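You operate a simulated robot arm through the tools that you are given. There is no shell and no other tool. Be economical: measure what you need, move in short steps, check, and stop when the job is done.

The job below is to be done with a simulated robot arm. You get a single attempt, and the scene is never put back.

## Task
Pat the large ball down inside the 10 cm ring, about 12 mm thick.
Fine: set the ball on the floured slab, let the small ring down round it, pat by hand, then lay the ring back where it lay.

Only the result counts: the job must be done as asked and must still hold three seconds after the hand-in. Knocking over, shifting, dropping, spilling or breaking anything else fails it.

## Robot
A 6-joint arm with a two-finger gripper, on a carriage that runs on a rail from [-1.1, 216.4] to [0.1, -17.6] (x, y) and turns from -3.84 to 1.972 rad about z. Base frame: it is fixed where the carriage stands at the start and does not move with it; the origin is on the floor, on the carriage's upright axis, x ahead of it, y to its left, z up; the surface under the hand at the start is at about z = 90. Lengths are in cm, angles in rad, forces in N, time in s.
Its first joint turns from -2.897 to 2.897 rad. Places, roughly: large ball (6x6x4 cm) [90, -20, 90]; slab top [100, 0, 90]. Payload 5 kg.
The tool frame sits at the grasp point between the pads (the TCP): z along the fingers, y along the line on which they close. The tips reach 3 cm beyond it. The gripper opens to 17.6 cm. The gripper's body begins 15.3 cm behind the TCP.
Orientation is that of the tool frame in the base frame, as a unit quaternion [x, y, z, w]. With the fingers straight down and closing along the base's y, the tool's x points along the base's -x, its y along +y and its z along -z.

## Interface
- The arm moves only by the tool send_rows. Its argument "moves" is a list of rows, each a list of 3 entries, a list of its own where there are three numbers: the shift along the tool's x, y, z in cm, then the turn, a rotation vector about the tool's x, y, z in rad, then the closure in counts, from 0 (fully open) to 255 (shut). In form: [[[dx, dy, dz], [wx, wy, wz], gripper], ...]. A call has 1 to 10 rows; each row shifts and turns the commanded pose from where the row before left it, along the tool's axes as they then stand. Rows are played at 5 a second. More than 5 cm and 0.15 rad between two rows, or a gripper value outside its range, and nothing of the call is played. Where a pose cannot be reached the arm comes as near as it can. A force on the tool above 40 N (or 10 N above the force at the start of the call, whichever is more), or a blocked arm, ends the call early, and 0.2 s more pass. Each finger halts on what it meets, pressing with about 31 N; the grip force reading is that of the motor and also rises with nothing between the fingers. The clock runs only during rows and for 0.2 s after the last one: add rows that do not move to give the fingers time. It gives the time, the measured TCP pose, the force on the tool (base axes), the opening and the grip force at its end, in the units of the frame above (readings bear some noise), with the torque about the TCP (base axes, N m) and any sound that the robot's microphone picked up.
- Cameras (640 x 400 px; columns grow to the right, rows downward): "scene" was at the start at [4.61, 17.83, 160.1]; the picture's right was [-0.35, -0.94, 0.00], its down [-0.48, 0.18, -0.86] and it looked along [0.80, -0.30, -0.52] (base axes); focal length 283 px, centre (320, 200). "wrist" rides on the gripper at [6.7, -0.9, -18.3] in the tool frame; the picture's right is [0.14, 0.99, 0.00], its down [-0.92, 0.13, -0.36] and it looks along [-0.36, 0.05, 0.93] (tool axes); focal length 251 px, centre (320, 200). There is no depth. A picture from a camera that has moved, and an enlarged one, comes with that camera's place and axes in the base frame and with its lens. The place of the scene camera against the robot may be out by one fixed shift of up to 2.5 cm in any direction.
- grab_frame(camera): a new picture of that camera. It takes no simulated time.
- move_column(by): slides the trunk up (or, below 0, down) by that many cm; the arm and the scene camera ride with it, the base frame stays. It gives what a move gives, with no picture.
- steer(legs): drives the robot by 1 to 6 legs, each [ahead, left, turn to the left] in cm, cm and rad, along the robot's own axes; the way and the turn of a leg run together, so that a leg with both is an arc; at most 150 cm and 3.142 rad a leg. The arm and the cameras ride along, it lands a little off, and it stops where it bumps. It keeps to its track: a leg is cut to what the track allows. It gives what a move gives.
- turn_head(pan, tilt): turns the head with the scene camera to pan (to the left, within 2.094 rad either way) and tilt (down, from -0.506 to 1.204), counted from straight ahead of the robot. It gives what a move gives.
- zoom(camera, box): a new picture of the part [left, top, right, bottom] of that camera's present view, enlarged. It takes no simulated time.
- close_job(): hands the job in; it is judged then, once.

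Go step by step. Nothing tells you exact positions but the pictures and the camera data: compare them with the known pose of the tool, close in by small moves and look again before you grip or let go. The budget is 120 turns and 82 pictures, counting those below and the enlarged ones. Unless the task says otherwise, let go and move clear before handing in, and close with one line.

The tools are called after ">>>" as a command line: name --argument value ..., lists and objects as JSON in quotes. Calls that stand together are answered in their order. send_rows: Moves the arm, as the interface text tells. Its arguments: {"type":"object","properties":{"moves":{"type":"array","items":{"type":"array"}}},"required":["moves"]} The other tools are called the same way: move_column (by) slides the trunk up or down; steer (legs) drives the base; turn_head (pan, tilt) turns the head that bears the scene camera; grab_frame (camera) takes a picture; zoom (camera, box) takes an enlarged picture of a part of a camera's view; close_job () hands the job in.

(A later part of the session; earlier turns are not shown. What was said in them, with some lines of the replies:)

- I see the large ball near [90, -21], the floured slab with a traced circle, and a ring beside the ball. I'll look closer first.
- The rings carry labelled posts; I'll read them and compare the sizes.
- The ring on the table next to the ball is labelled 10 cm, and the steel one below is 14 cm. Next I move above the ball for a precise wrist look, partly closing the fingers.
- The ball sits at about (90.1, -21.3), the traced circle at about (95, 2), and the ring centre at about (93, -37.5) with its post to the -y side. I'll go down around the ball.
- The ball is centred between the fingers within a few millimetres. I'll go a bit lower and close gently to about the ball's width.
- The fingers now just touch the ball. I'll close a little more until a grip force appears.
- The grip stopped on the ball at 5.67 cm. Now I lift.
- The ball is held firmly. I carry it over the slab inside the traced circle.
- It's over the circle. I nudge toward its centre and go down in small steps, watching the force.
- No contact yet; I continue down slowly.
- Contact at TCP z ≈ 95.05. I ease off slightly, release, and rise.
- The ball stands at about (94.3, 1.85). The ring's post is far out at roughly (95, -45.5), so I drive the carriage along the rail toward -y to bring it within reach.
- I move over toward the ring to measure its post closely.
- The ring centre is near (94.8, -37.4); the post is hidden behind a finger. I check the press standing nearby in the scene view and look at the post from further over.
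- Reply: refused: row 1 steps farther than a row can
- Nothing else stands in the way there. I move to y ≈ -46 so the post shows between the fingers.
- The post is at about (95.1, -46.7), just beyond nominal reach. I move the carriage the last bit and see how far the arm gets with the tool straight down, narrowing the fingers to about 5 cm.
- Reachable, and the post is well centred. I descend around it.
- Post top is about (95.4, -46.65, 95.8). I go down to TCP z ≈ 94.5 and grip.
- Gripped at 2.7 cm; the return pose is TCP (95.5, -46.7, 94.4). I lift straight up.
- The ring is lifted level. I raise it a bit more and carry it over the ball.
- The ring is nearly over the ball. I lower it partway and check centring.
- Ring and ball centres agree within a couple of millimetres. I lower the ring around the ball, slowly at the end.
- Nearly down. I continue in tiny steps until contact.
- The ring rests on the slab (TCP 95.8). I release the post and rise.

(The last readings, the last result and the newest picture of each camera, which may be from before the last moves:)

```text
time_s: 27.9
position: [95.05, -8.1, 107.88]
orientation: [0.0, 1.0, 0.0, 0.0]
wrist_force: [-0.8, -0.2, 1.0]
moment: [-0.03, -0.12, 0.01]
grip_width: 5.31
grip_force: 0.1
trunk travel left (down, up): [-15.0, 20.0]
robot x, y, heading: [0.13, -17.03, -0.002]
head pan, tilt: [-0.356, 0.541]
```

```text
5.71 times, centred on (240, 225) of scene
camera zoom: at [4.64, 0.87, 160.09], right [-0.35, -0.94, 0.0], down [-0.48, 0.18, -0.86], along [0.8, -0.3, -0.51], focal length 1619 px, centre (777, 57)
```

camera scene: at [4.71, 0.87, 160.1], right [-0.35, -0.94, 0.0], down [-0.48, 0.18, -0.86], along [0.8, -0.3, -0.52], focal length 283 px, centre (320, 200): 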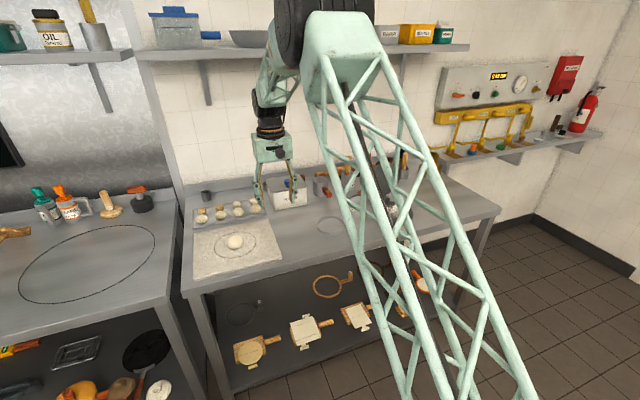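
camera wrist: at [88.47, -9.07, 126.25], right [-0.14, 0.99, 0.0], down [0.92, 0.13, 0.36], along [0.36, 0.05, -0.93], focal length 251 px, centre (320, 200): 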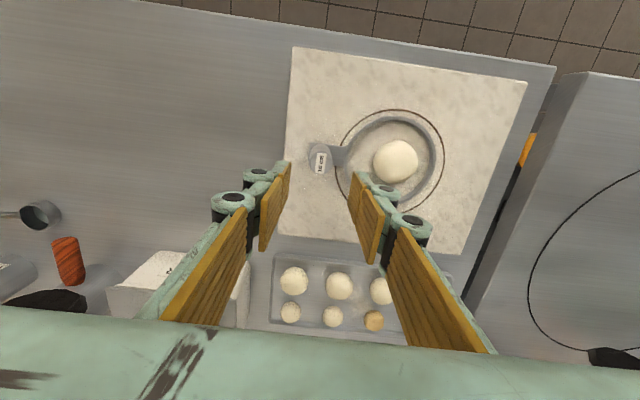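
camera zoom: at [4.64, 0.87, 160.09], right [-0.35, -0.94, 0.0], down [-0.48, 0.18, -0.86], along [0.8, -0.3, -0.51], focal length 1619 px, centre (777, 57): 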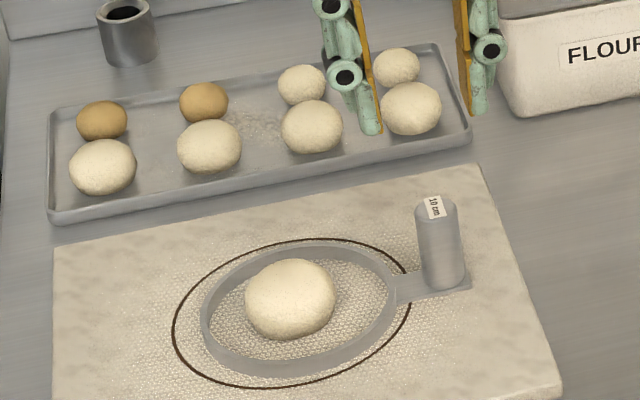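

Ring and ball are concentric near (94.4, 2.0). Before patting I touch the bare slab outside the ring with closed fingertips to learn its height.

>>> send_rows --moves '[[[3.5, -1, 0], [0, 0, 0], 220], [[3.5, -1, 2], [0, 0, 0], 255], [[0, 0, 4], [0, 0, 0], 255], [[0, 0, 4], [0, 0, 0], 255], [[0, 0, 1.5], [0, 0, 0], 255], [[0, 0, 0], [0, 0, 0], 255]]'

>>> zoom --camera "scene" --box '[190, 190, 290, 270]'

```text
time_s: 29.3
position: [88.24, -10.13, 96.18]
orientation: [0.001, 1.0, 0.0, 0.0]
wrist_force: [-0.3, 0.6, -0.3]
moment: [0.01, -0.02, 0.0]
grip_width: 0.0
grip_force: 31.1
trunk travel left (down, up): [-15.0, 20.0]
robot x, y, heading: [-0.04, -17.01, -0.001]
head pan, tilt: [-0.356, 0.541]
```

```text
5.00 times, centred on (240, 230) of scene
camera zoom: at [4.69, 0.87, 160.1], right [-0.35, -0.94, 0.0], down [-0.48, 0.18, -0.86], along [0.8, -0.3, -0.52], focal length 1417 px, centre (720, 50)
```

zoom: 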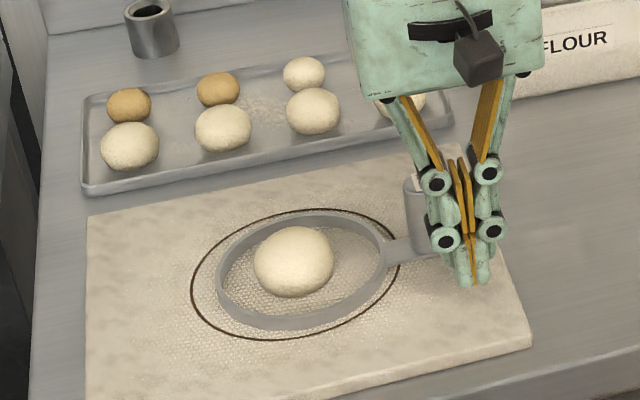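

>>> send_rows --moves '[[[0, 0, 0.8], [0, 0, 0], 255], [[0, 0, 0.4], [0, 0, 0], 255], [[0, 0, 0.15], [0, 0, 0], 255], [[0, 0, 0.15], [0, 0, 0], 255], [[0, 0, 0], [0, 0, 0], 255]]'

```text
time_s: 30.5
position: [88.25, -10.03, 94.63]
orientation: [0.0, 1.0, 0.0, 0.0]
wrist_force: [0.5, 1.1, -0.7]
moment: [-0.01, -0.01, 0.0]
grip_width: 0.0
grip_force: 30.7
trunk travel left (down, up): [-15.0, 20.0]
robot x, y, heading: [0.65, -16.61, 0.005]
head pan, tilt: [-0.356, 0.541]
```

>>> send_rows --moves '[[[0, 0, 0.12], [0, 0, 0], 255], [[0, 0, 0.12], [0, 0, 0], 255], [[0, 0, 0], [0, 0, 0], 255]]'

```text
time_s: 31.3
position: [88.24, -10.09, 94.48]
orientation: [0.001, 1.0, 0.0, 0.001]
wrist_force: [-0.1, -0.6, 0.0]
moment: [0.0, 0.01, 0.0]
grip_width: 0.0
grip_force: 30.7
trunk travel left (down, up): [-15.0, 20.0]
robot x, y, heading: [-0.18, -16.88, -0.001]
head pan, tilt: [-0.356, 0.541]
```

>>> send_rows --moves '[[[0, 0, 0.12], [0, 0, 0], 255], [[0, 0, 0.1], [0, 0, 0], 255], [[0, 0, 0], [0, 0, 0], 255]]'

```text
time_s: 32.1
position: [88.13, -10.08, 94.19]
orientation: [0.0, 1.0, 0.0, 0.0]
wrist_force: [-0.1, -0.5, 0.7]
moment: [-0.01, 0.01, 0.02]
grip_width: 0.01
grip_force: 31.3
trunk travel left (down, up): [-15.0, 20.0]
robot x, y, heading: [-0.16, -16.44, -0.002]
head pan, tilt: [-0.356, 0.541]
```

>>> send_rows --moves '[[[0, 0, 0.12], [0, 0, 0], 255], [[0, 0, 0.12], [0, 0, 0], 255], [[0, 0, 0], [0, 0, 0], 255]]'

>>> zoom --camera "scene" --box '[240, 220, 290, 260]'

```text
time_s: 32.9
position: [88.18, -10.0, 94.04]
orientation: [0.001, 1.0, 0.0, 0.0]
wrist_force: [-1.1, 0.7, 7.8]
moment: [0.03, 0.06, -0.01]
grip_width: 0.01
grip_force: 45.1
trunk travel left (down, up): [-15.0, 20.0]
robot x, y, heading: [0.02, -16.67, -0.0]
head pan, tilt: [-0.356, 0.541]
```

```text
10.00 times, centred on (265, 240) of scene
camera zoom: at [4.66, 0.87, 160.11], right [-0.35, -0.94, 0.0], down [-0.48, 0.18, -0.86], along [0.8, -0.3, -0.52], focal length 2834 px, centre (870, -200)
```

zoom: 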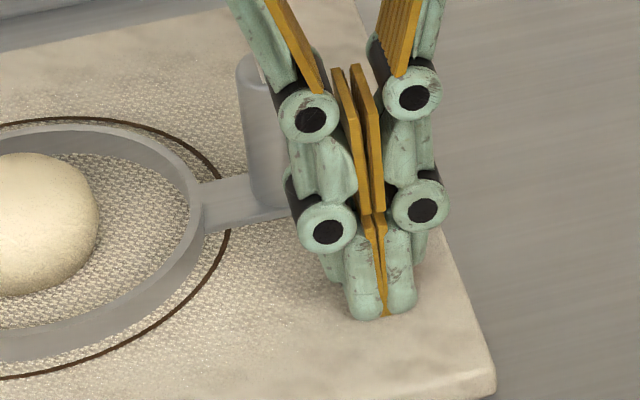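

The slab is found at TCP z ≈ 94.05, so a 12 mm thickness means pressing to about TCP 95.25. I rise and go over the ball's centre.

>>> send_rows --moves '[[[0, 0, -4], [0, 0, 0], 255], [[0, 0, -4], [0, 0, 0], 255], [[-2.07, 4.0, 0], [0, 0, 0], 255], [[-2.07, 4.0, 0], [0, 0, 0], 255], [[-2.06, 4.0, 0], [0, 0, 0], 255], [[0, 0, 3], [0, 0, 0], 255], [[0, 0, 0], [0, 0, 0], 255]]'

>>> zoom --camera "scene" --box '[200, 190, 280, 260]'

>>> zoom --camera "wrist" --box '[200, 60, 440, 240]'

```text
time_s: 34.5
position: [94.46, 1.99, 99.08]
orientation: [0.0, 1.0, 0.0, 0.0]
wrist_force: [1.8, -0.4, -0.9]
moment: [0.02, 0.09, -0.01]
grip_width: 0.0
grip_force: 44.9
trunk travel left (down, up): [-15.0, 20.0]
robot x, y, heading: [0.14, -17.26, 0.001]
head pan, tilt: [-0.356, 0.541]
```

```text
5.71 times, centred on (240, 225) of scene
camera zoom: at [4.79, 0.88, 160.09], right [-0.35, -0.94, 0.0], down [-0.48, 0.18, -0.86], along [0.8, -0.3, -0.52], focal length 1619 px, centre (777, 57)
```

zoom: 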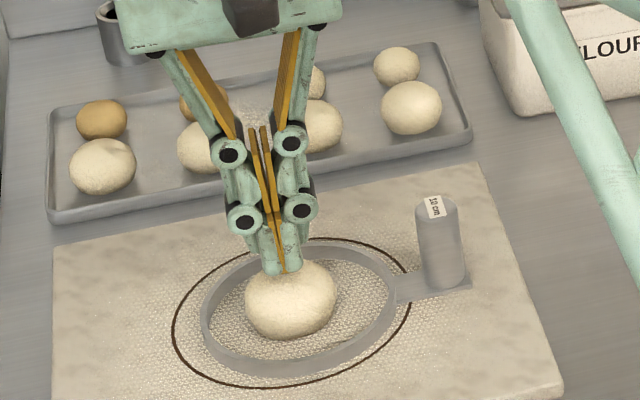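

```text
2.22 times, centred on (320, 150) of wrist
camera zoom: at [87.84, 0.96, 117.37], right [-0.14, 0.99, 0.0], down [0.92, 0.13, 0.36], along [0.36, 0.05, -0.93], focal length 559 px, centre (320, 311)
```

zoom: 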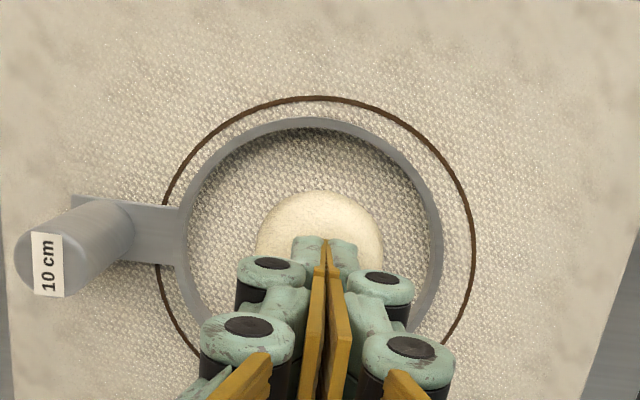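

I press the ball down at the centre in small steps.

>>> send_rows --moves '[[[0, 0, 1.0], [0, 0, 0], 255], [[0, 0, 0.4], [0, 0, 0], 255], [[0, 0, 0.4], [0, 0, 0], 255], [[0, 0, 0.4], [0, 0, 0], 255], [[0, 0, 0], [0, 0, 0], 255]]'

>>> zoom --camera "scene" --box '[210, 200, 270, 250]'

```text
time_s: 35.7
position: [94.46, 1.79, 96.68]
orientation: [0.0, 1.0, 0.0, 0.001]
wrist_force: [-1.2, -0.9, 0.0]
moment: [0.01, 0.0, -0.03]
grip_width: 0.02
grip_force: 30.9
trunk travel left (down, up): [-15.0, 20.0]
robot x, y, heading: [0.06, -16.93, 0.002]
head pan, tilt: [-0.356, 0.541]
```

```text
8.00 times, centred on (240, 225) of scene
camera zoom: at [4.7, 0.87, 160.09], right [-0.35, -0.94, 0.0], down [-0.48, 0.18, -0.86], along [0.8, -0.3, -0.52], focal length 2267 px, centre (960, 0)
```

zoom: 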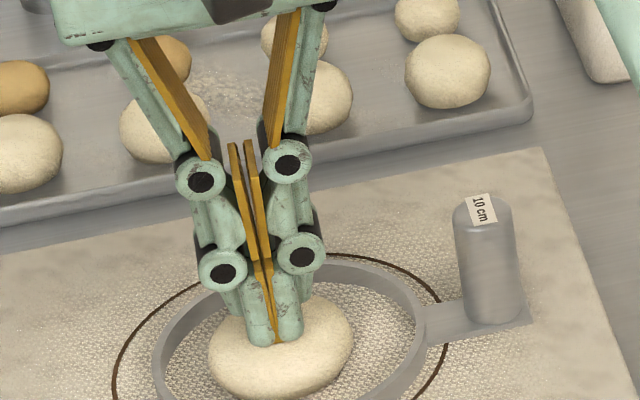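

The dough yields and spreads without marked force. I continue to the target height.

>>> send_rows --moves '[[[0, 0, 0.4], [0, 0, 0], 255], [[0, 0, 0.4], [0, 0, 0], 255], [[0, 0, 0.4], [0, 0, 0], 255], [[0, 0, 0.2], [0, 0, 0], 255], [[0, 0, 0], [0, 0, 0], 255]]'

>>> zoom --camera "scene" --box '[210, 200, 270, 250]'

```text
time_s: 36.9
position: [94.43, 1.99, 95.27]
orientation: [0.0, 1.0, 0.0, -0.001]
wrist_force: [1.3, -0.7, 2.6]
moment: [0.01, -0.03, 0.0]
grip_width: 0.59
grip_force: 31.3
trunk travel left (down, up): [-15.0, 20.0]
robot x, y, heading: [-0.39, -17.19, -0.004]
head pan, tilt: [-0.356, 0.541]
```

```text
8.00 times, centred on (240, 225) of scene
camera zoom: at [4.7, 0.87, 160.09], right [-0.35, -0.94, 0.0], down [-0.48, 0.18, -0.86], along [0.8, -0.3, -0.52], focal length 2267 px, centre (960, 0)
```

zoom: 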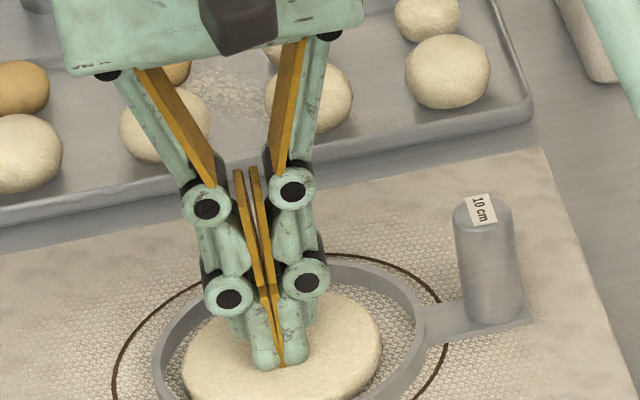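

The disc is spreading toward the ring. I lift and look at it.

>>> send_rows --moves '[[[0, 0, -4], [0, 0, 0], 255], [[4, -2, -2], [0, 0, 0], 255], [[4, -2, 0], [0, 0, 0], 255], [[0, 0, 0], [0, 0, 0], 255]]'

>>> zoom --camera "scene" --box '[210, 200, 270, 250]'

>>> grab_frame --camera "wrist"

```text
time_s: 37.9
position: [86.21, -1.93, 101.66]
orientation: [0.0, 1.0, 0.0, 0.0]
wrist_force: [-0.6, -0.7, 0.4]
moment: [0.05, -0.1, 0.0]
grip_width: 0.01
grip_force: 31.3
trunk travel left (down, up): [-15.0, 20.0]
robot x, y, heading: [0.27, -16.8, -0.001]
head pan, tilt: [-0.356, 0.541]
```

```text
8.00 times, centred on (240, 225) of scene
camera zoom: at [4.62, 0.85, 160.1], right [-0.35, -0.94, 0.0], down [-0.48, 0.18, -0.86], along [0.8, -0.3, -0.51], focal length 2267 px, centre (960, 0)
```

zoom: 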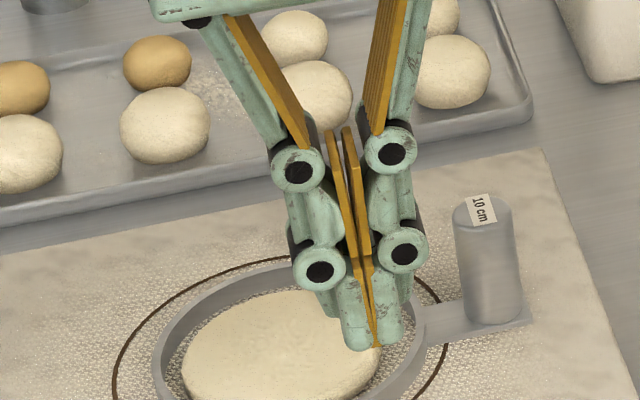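

```text
33 pictures are left
camera wrist: at [79.67, -2.97, 120.02], right [-0.14, 0.99, 0.0], down [0.92, 0.13, 0.36], along [0.36, 0.05, -0.93], focal length 251 px, centre (320, 200)
```

wrist: 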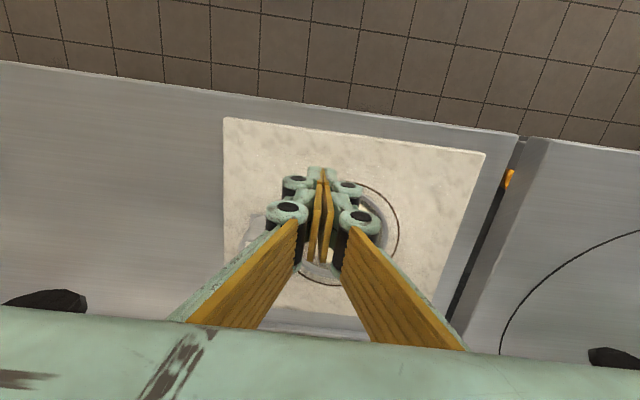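

The hand hides the disc; I move aside toward -y for a clear view.

>>> send_rows --moves '[[[0, -4, -3], [0, 0, 0], 255], [[0, -4, -3], [0, 0, 0], 255], [[-4, -3, 0], [0, 0, 0], 255], [[0, 0, 0], [0, 0, 0], 255]]'

>>> zoom --camera "wrist" --box '[320, 80, 560, 230]'

>>> zoom --camera "scene" --box '[210, 205, 270, 255]'

```text
time_s: 38.9
position: [90.33, -13.14, 107.1]
orientation: [-0.001, 1.0, 0.0, -0.002]
wrist_force: [1.1, -0.6, -2.0]
moment: [0.1, 0.3, -0.03]
grip_width: 0.0
grip_force: 31.1
trunk travel left (down, up): [-15.0, 20.0]
robot x, y, heading: [-0.01, -16.89, -0.0]
head pan, tilt: [-0.356, 0.541]
```

```text
2.67 times, centred on (440, 155) of wrist
camera zoom: at [83.81, -14.08, 125.58], right [-0.14, 0.99, 0.0], down [0.92, 0.13, 0.36], along [0.36, 0.05, -0.93], focal length 670 px, centre (0, 320)
```

zoom: 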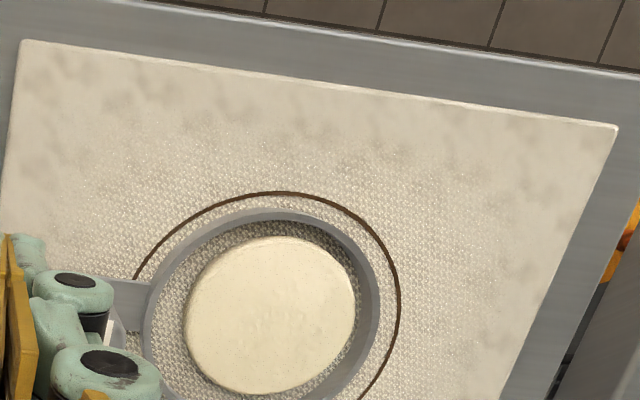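

```text
8.00 times, centred on (240, 230) of scene
camera zoom: at [4.92, 0.86, 160.08], right [-0.35, -0.94, 0.0], down [-0.48, 0.18, -0.86], along [0.8, -0.3, -0.52], focal length 2267 px, centre (960, -40)
```

zoom: 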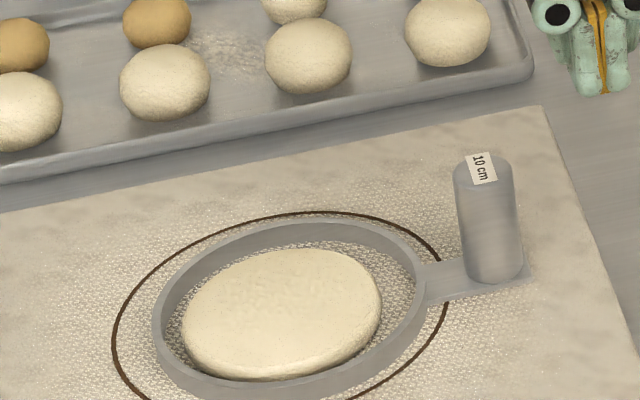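

The disc is about 9 cm wide and near uniform, so it is close to target. I pat around in overlapping spots at the 12 mm height, starting at the -y side.

>>> send_rows --moves '[[[-1.65, 4.07, 0], [0, 0, 0], 255], [[-1.65, 4.07, 0], [0, 0, 0], 255], [[-1.65, 4.06, 0], [0, 0, 0], 255], [[0, 0, 4], [0, 0, 0], 255], [[0, 0, 4], [0, 0, 0], 255], [[0, 0, 2.4], [0, 0, 0], 255], [[0, 0, 1.0], [0, 0, 0], 255], [[0, 0, 0.5], [0, 0, 0], 255], [[0, 0, 0.25], [0, 0, 0], 255], [[0, 0, 0], [0, 0, 0], 255]]'

>>> zoom --camera "scene" --box '[210, 205, 270, 255]'

```text
time_s: 41.1
position: [95.24, -0.89, 95.34]
orientation: [-0.001, 1.0, 0.0, 0.0]
wrist_force: [-0.5, 0.7, 2.3]
moment: [-0.01, 0.03, 0.01]
grip_width: 0.63
grip_force: 31.0
trunk travel left (down, up): [-15.0, 20.0]
robot x, y, heading: [-0.09, -16.96, 0.001]
head pan, tilt: [-0.356, 0.541]
```

```text
8.00 times, centred on (240, 230) of scene
camera zoom: at [4.69, 0.87, 160.1], right [-0.35, -0.94, 0.0], down [-0.48, 0.18, -0.86], along [0.8, -0.3, -0.52], focal length 2267 px, centre (960, -40)
```

zoom: 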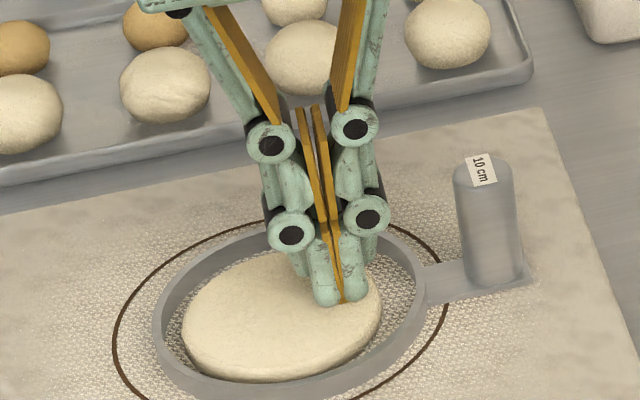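

Light contact there. I carry on patting round the disc.

>>> send_rows --moves '[[[0, 0, -1.2], [0, 0, 0], 255], [[2, 0, 0], [0, 0, 0], 255], [[0, 0, 1.2], [0, 0, 0], 255], [[0, 0, 0], [0, 0, 0], 255], [[0, 0, -1.2], [0, 0, 0], 255], [[1.4, 2.6, 0], [0, 0, 0], 255], [[0, 0, 1.2], [0, 0, 0], 255], [[0, 0, 0], [0, 0, 0], 255]]'

>>> send_rows --moves '[[[0, 0, -1.2], [0, 0, 0], 255], [[-1.4, 2.6, 0], [0, 0, 0], 255], [[0, 0, 1.2], [0, 0, 0], 255], [[0, 0, 0], [0, 0, 0], 255], [[0, 0, -1.2], [0, 0, 0], 255], [[-2, 0, 0], [0, 0, 0], 255], [[0, 0, 1.2], [0, 0, 0], 255], [[0, 0, 0], [0, 0, 0], 255]]'

>>> send_rows --moves '[[[0, 0, -1.2], [0, 0, 0], 255], [[-1.4, -2.6, 0], [0, 0, 0], 255], [[0, 0, 1.2], [0, 0, 0], 255], [[0, 0, 0], [0, 0, 0], 255], [[0, 0, -1.2], [0, 0, 0], 255], [[2.4, 0, 0], [0, 0, 0], 255], [[0, 0, 1.2], [0, 0, 0], 255], [[0, 0, 0], [0, 0, 0], 255]]'

```text
time_s: 42.9
position: [91.83, 1.68, 95.37]
orientation: [0.0, 1.0, 0.0, 0.0]
wrist_force: [0.0, 0.0, 0.5]
moment: [0.01, 0.03, 0.02]
grip_width: 0.0
grip_force: 31.0
trunk travel left (down, up): [-15.0, 20.0]
robot x, y, heading: [-0.0, -17.16, -0.004]
head pan, tilt: [-0.356, 0.541]
```

```text
time_s: 44.7
position: [95.42, 4.31, 95.32]
orientation: [0.001, 1.0, 0.001, -0.001]
wrist_force: [0.9, -0.1, 0.0]
moment: [0.0, 0.12, 0.01]
grip_width: 0.0
grip_force: 30.9
trunk travel left (down, up): [-15.0, 20.0]
robot x, y, heading: [0.28, -16.43, -0.0]
head pan, tilt: [-0.356, 0.541]
```

```text
time_s: 46.5
position: [94.39, 1.6, 95.13]
orientation: [0.0, 1.0, 0.0, 0.0]
wrist_force: [0.2, -0.1, -1.1]
moment: [0.03, -0.05, 0.04]
grip_width: 0.01
grip_force: 31.1
trunk travel left (down, up): [-15.0, 20.0]
robot x, y, heading: [-0.0, -16.94, 0.007]
head pan, tilt: [-0.356, 0.541]
```

I lift clear and inspect the disc.

>>> send_rows --moves '[[[0, 0, -4], [0, 0, 0], 255], [[2, -3, -3], [0, 0, 0], 255], [[2, -4, -2], [0, 0, 0], 255], [[0, -4, -3], [0, 0, 0], 255], [[0, -4, 0], [0, 0, 0], 255], [[0, 0, 0], [0, 0, 0], 255]]'

>>> zoom --camera "wrist" --box '[320, 80, 560, 230]'

>>> zoom --camera "scene" --box '[210, 205, 270, 255]'

```text
time_s: 47.9
position: [90.3, -13.41, 107.26]
orientation: [0.0, 1.0, 0.0, 0.0]
wrist_force: [-0.5, -1.0, 0.5]
moment: [0.16, 0.0, 0.02]
grip_width: 0.01
grip_force: 31.5
trunk travel left (down, up): [-15.0, 20.0]
robot x, y, heading: [-0.1, -16.66, 0.003]
head pan, tilt: [-0.356, 0.541]
```

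```text
2.67 times, centred on (440, 155) of wrist
camera zoom: at [83.74, -14.36, 125.64], right [-0.14, 0.99, 0.0], down [0.92, 0.13, 0.36], along [0.36, 0.05, -0.93], focal length 670 px, centre (0, 320)
```

zoom: 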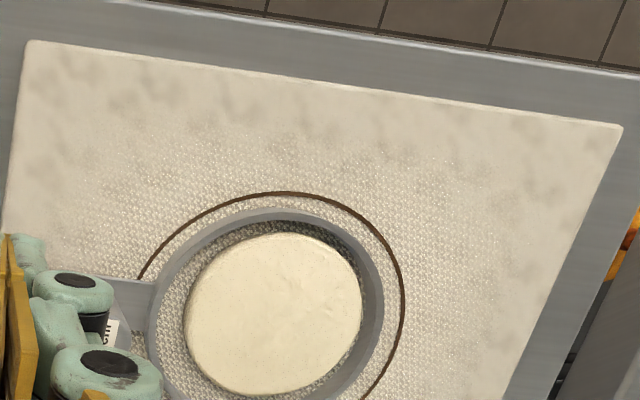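

```text
8.00 times, centred on (240, 230) of scene
camera zoom: at [4.72, 0.84, 160.1], right [-0.35, -0.94, 0.0], down [-0.48, 0.18, -0.86], along [0.8, -0.3, -0.52], focal length 2267 px, centre (960, -40)
```

zoom: 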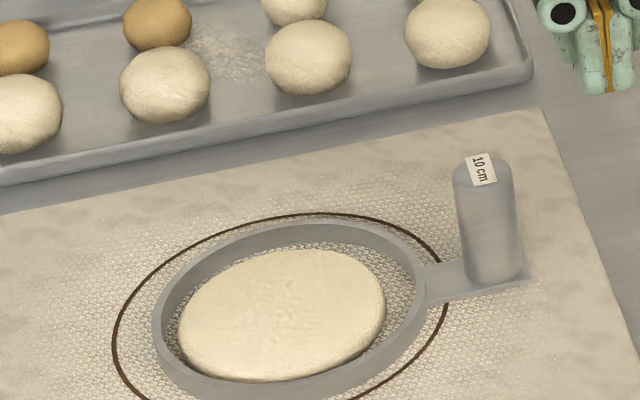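

The disc is even and about 9.4 cm wide, pressed to 12 mm and clear of the ring wall. Now I go back over the post to lift the ring off.

>>> send_rows --moves '[[[-2.4, 2.65, 0], [0, 0, 0], 220], [[-2.4, 2.65, 0], [0, 0, 0], 178], [[0, 0, 2.5], [0, 0, 0], 178], [[0, 0, 0], [0, 0, 0], 178]]'

>>> zoom --camera "wrist" --box '[220, 100, 480, 262]'

```text
time_s: 48.9
position: [95.17, -8.02, 104.76]
orientation: [0.001, 1.0, 0.0, 0.0]
wrist_force: [0.8, -0.9, 0.2]
moment: [0.03, 0.06, -0.01]
grip_width: 5.3
grip_force: 0.1
trunk travel left (down, up): [-15.0, 20.0]
robot x, y, heading: [-0.07, -17.08, -0.004]
head pan, tilt: [-0.356, 0.541]
```

```text
2.46 times, centred on (350, 181) of wrist
camera zoom: at [88.57, -8.98, 123.2], right [-0.14, 0.99, 0.0], down [0.92, 0.13, 0.36], along [0.36, 0.05, -0.93], focal length 619 px, centre (246, 247)
```

zoom: 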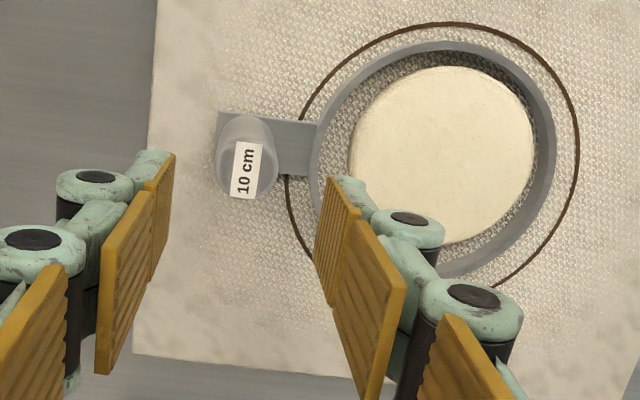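

Centred on the post. I descend and grip it.

>>> send_rows --moves '[[[0.1, 0, 4], [0, 0, 0], 178], [[0, 0, 3.5], [0, 0, 0], 178], [[0, 0, 1.35], [0, 0, 0], 178], [[0, 0, 0], [0, 0, 0], 178], [[0, 0, 0], [0, 0, 0], 210], [[0, 0, 0], [0, 0, 0], 225], [[0, 0, 0], [0, 0, 0], 230], [[0, 0, 0], [0, 0, 0], 230]]'

>>> zoom --camera "wrist" --box '[220, 100, 540, 300]'

```text
time_s: 50.7
position: [94.89, -8.09, 95.94]
orientation: [0.001, 1.0, 0.0, 0.0]
wrist_force: [0.5, 0.3, -0.4]
moment: [0.0, 0.01, 0.01]
grip_width: 2.67
grip_force: 31.2
trunk travel left (down, up): [-15.0, 20.0]
robot x, y, heading: [0.21, -16.88, 0.005]
head pan, tilt: [-0.356, 0.541]
```

```text
2.00 times, centred on (380, 200) of wrist
camera zoom: at [88.28, -9.06, 114.29], right [-0.14, 0.99, 0.0], down [0.92, 0.13, 0.36], along [0.36, 0.05, -0.93], focal length 503 px, centre (200, 200)
```

zoom: 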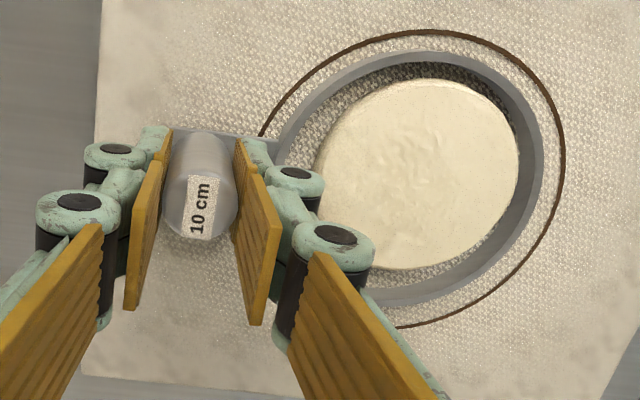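

Gripped. I lift the ring slowly straight up and check that the disc stays.

>>> send_rows --moves '[[[0, 0, -0.5], [0, 0, 0], 230], [[0, 0, -1], [0, 0, 0], 230], [[0, 0, -2.5], [0, 0, 0], 230], [[0, 0, -4], [0, 0, 0], 230], [[0, 0, -2], [0, 0, 0], 230], [[0, 0, 0], [0, 0, 0], 230]]'

>>> zoom --camera "scene" --box '[190, 180, 290, 260]'

```text
time_s: 52.1
position: [94.99, -8.03, 105.86]
orientation: [0.0, 1.0, -0.001, 0.0]
wrist_force: [-0.4, -0.4, -1.0]
moment: [0.0, 0.01, -0.01]
grip_width: 2.69
grip_force: 31.0
trunk travel left (down, up): [-15.0, 20.0]
robot x, y, heading: [-0.31, -17.12, -0.004]
head pan, tilt: [-0.356, 0.541]
```

```text
5.00 times, centred on (240, 220) of scene
camera zoom: at [4.7, 0.88, 160.09], right [-0.35, -0.94, 0.0], down [-0.48, 0.18, -0.86], along [0.8, -0.3, -0.52], focal length 1417 px, centre (720, 100)
```

zoom: 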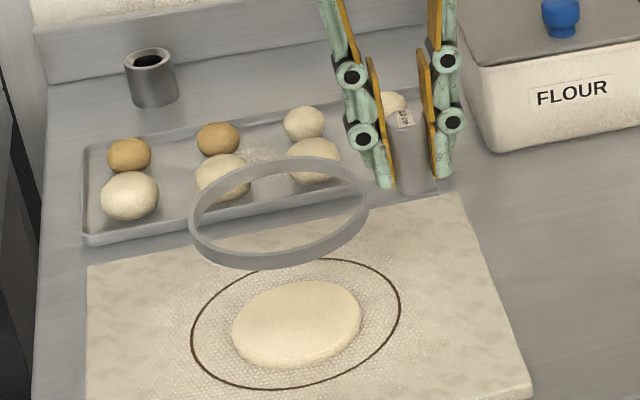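

The disc stays in place. I carry the ring back above its old spot.

>>> send_rows --moves '[[[-0.04, -4.834, 0], [0, 0, 0], 230], [[-0.04, -4.834, 0], [0, 0, 0], 230], [[-0.04, -4.834, 0], [0, 0, 0], 230], [[-0.04, -4.834, 0], [0, 0, 0], 230], [[-0.04, -4.834, 0], [0, 0, 0], 230], [[-0.04, -4.834, 0], [0, 0, 0], 230], [[-0.04, -4.834, 0], [0, 0, 0], 230], [[-0.04, -4.834, 0], [0, 0, 0], 230], [[0, 0, 3.5], [0, 0, 0], 230], [[0, 0, 0], [0, 0, 0], 230]]'

>>> grab_frame --camera "wrist"

```text
time_s: 54.3
position: [95.26, -46.55, 102.12]
orientation: [0.0, 1.0, -0.001, -0.001]
wrist_force: [0.9, -0.1, -2.2]
moment: [-0.07, 0.08, -0.01]
grip_width: 2.69
grip_force: 31.1
trunk travel left (down, up): [-15.0, 20.0]
robot x, y, heading: [0.15, -17.29, -0.002]
head pan, tilt: [-0.356, 0.541]
```

```text
24 pictures are left
camera wrist: at [88.63, -47.56, 120.56], right [-0.14, 0.99, 0.0], down [0.92, 0.13, 0.36], along [0.36, 0.05, -0.93], focal length 251 px, centre (320, 200)
```

wrist: 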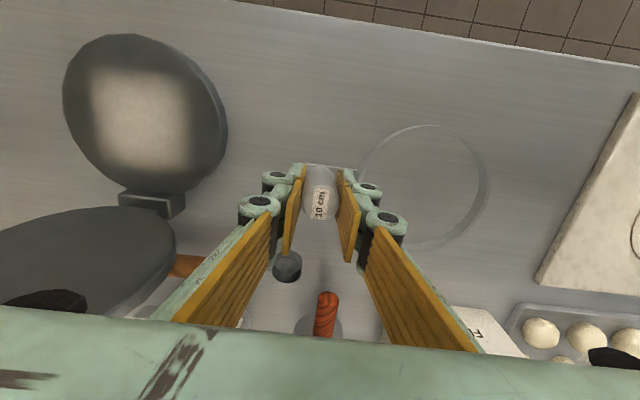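

The view matches the one at pick-up within a couple of millimetres. I lower the ring to the table.

>>> send_rows --moves '[[[-0.05, -0.1, 4], [0, 0, 0], 230], [[0, 0, 2.5], [0, 0, 0], 230], [[0, 0, 0.7], [0, 0, 0], 230], [[0, 0, 0.2], [0, 0, 0], 230], [[0, 0, 0.2], [0, 0, 0], 230], [[0, 0, 0], [0, 0, 0], 230]]'

```text
time_s: 55.7
position: [95.29, -46.66, 94.69]
orientation: [-0.001, 1.0, 0.0, 0.0]
wrist_force: [-0.3, -0.5, -1.5]
moment: [-0.01, 0.03, -0.01]
grip_width: 2.7
grip_force: 31.2
trunk travel left (down, up): [-15.0, 20.0]
robot x, y, heading: [0.12, -16.82, 0.001]
head pan, tilt: [-0.356, 0.541]
```

>>> send_rows --moves '[[[0, 0, 0.12], [0, 0, 0], 230], [[0, 0, 0.1], [0, 0, 0], 230], [[0, 0, 0], [0, 0, 0], 230]]'

>>> zoom --camera "scene" --box '[310, 180, 380, 240]'

```text
time_s: 56.5
position: [95.22, -46.64, 94.42]
orientation: [0.0, 1.0, 0.0, 0.0]
wrist_force: [1.2, -0.1, 0.7]
moment: [0.05, -0.07, -0.02]
grip_width: 2.7
grip_force: 31.4
trunk travel left (down, up): [-15.0, 20.0]
robot x, y, heading: [0.13, -17.25, -0.002]
head pan, tilt: [-0.356, 0.541]
```

```text
6.67 times, centred on (345, 210) of scene
camera zoom: at [4.71, 0.88, 160.1], right [-0.35, -0.94, 0.0], down [-0.48, 0.18, -0.86], along [0.8, -0.3, -0.52], focal length 1889 px, centre (153, 133)
```

zoom: 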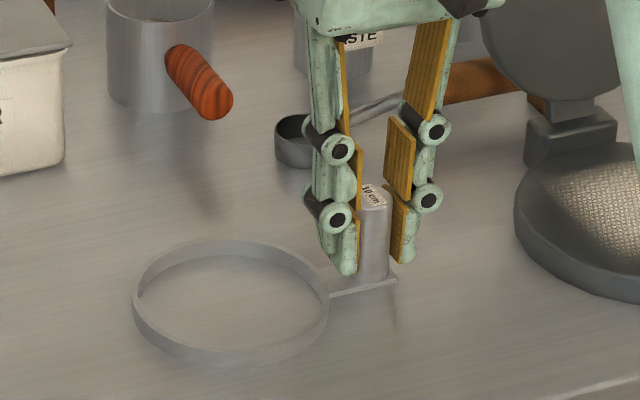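

It lies visually exactly where it was; I go the last fraction to contact.

>>> send_rows --moves '[[[0, 0, 0.08], [0, 0, 0], 230], [[0, 0, 0.08], [0, 0, 0], 230], [[0, 0, 0], [0, 0, 0], 230]]'

```text
time_s: 57.3
position: [95.28, -46.76, 94.53]
orientation: [0.0, 1.0, 0.0, 0.0]
wrist_force: [-1.7, 0.1, 14.7]
moment: [0.03, 0.29, 0.01]
grip_width: 2.69
grip_force: 30.9
trunk travel left (down, up): [-15.0, 20.0]
robot x, y, heading: [-0.12, -17.07, 0.004]
head pan, tilt: [-0.356, 0.541]
```

Contact. I ease off, release and rise.

>>> send_rows --moves '[[[0, 0, -0.1], [0, 0, 0], 230], [[0, 0, 0], [0, 0, 0], 205], [[0, 0, 0], [0, 0, 0], 178], [[0, 0, 0], [0, 0, 0], 178], [[0, 0, -4], [0, 0, 0], 178], [[0, 0, -4], [0, 0, 0], 178], [[0, 0, -4], [0, 0, 0], 178], [[3, 3, 0], [0, 0, 0], 178], [[3, 3, 0], [0, 0, 0], 178], [[0, 0, 0], [0, 0, 0], 178]]'

>>> grab_frame --camera "scene"

>>> zoom --camera "scene" --box '[310, 180, 380, 240]'

>>> zoom --camera "scene" --box '[210, 205, 270, 255]'

```text
time_s: 59.5
position: [89.31, -40.54, 106.99]
orientation: [0.0, 1.0, 0.0, 0.0]
wrist_force: [-1.4, 0.6, 0.9]
moment: [-0.09, -0.13, 0.04]
grip_width: 5.31
grip_force: 0.0
trunk travel left (down, up): [-15.0, 20.0]
robot x, y, heading: [0.34, -17.0, -0.006]
head pan, tilt: [-0.356, 0.541]
```

```text
22 pictures are left
camera scene: at [4.61, 0.91, 160.09], right [-0.35, -0.94, 0.0], down [-0.48, 0.18, -0.86], along [0.8, -0.3, -0.51], focal length 283 px, centre (320, 200)
```

scene: 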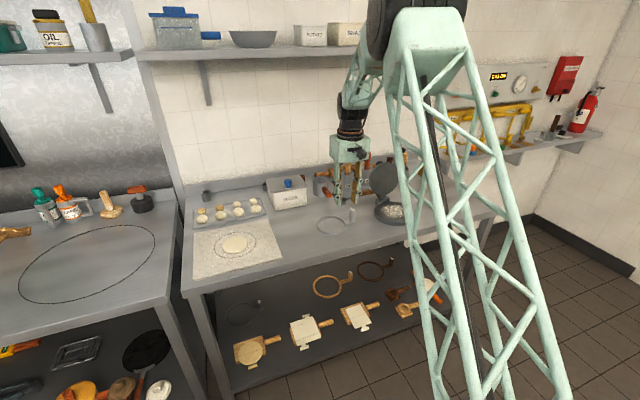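

```text
6.67 times, centred on (345, 210) of scene
camera zoom: at [4.61, 0.91, 160.09], right [-0.35, -0.94, 0.0], down [-0.48, 0.18, -0.86], along [0.8, -0.3, -0.51], focal length 1889 px, centre (153, 133)
```

zoom: 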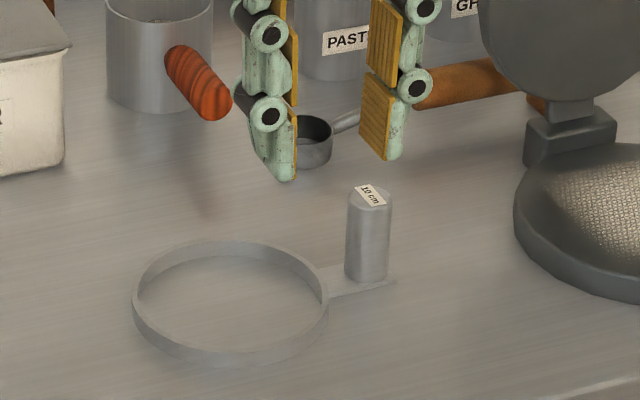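

```text
8.00 times, centred on (240, 230) of scene
camera zoom: at [4.61, 0.91, 160.09], right [-0.35, -0.94, 0.0], down [-0.48, 0.18, -0.86], along [0.8, -0.3, -0.51], focal length 2267 px, centre (960, -40)
```

zoom: 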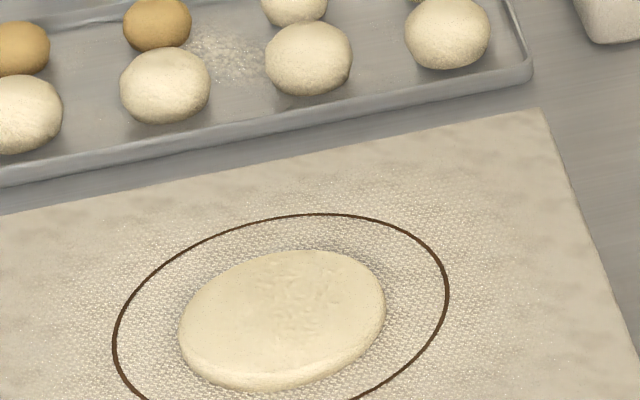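

The disc lies in one piece on the floured slab, the ring is back at its old spot, and the hand is clear, so I hand the job in.

>>> close_job

```text
The job is handed in.
```

The large ball is patted down inside the 10 cm ring into an even disc about 12 mm thick and roughly 9.4 cm wide, so it does not quite fill the ring. The thickness comes from how far I pressed above the slab; I did not measure it directly. The ring is back where it lay, nothing else was moved as far as the pictures show, and the hand is clear.
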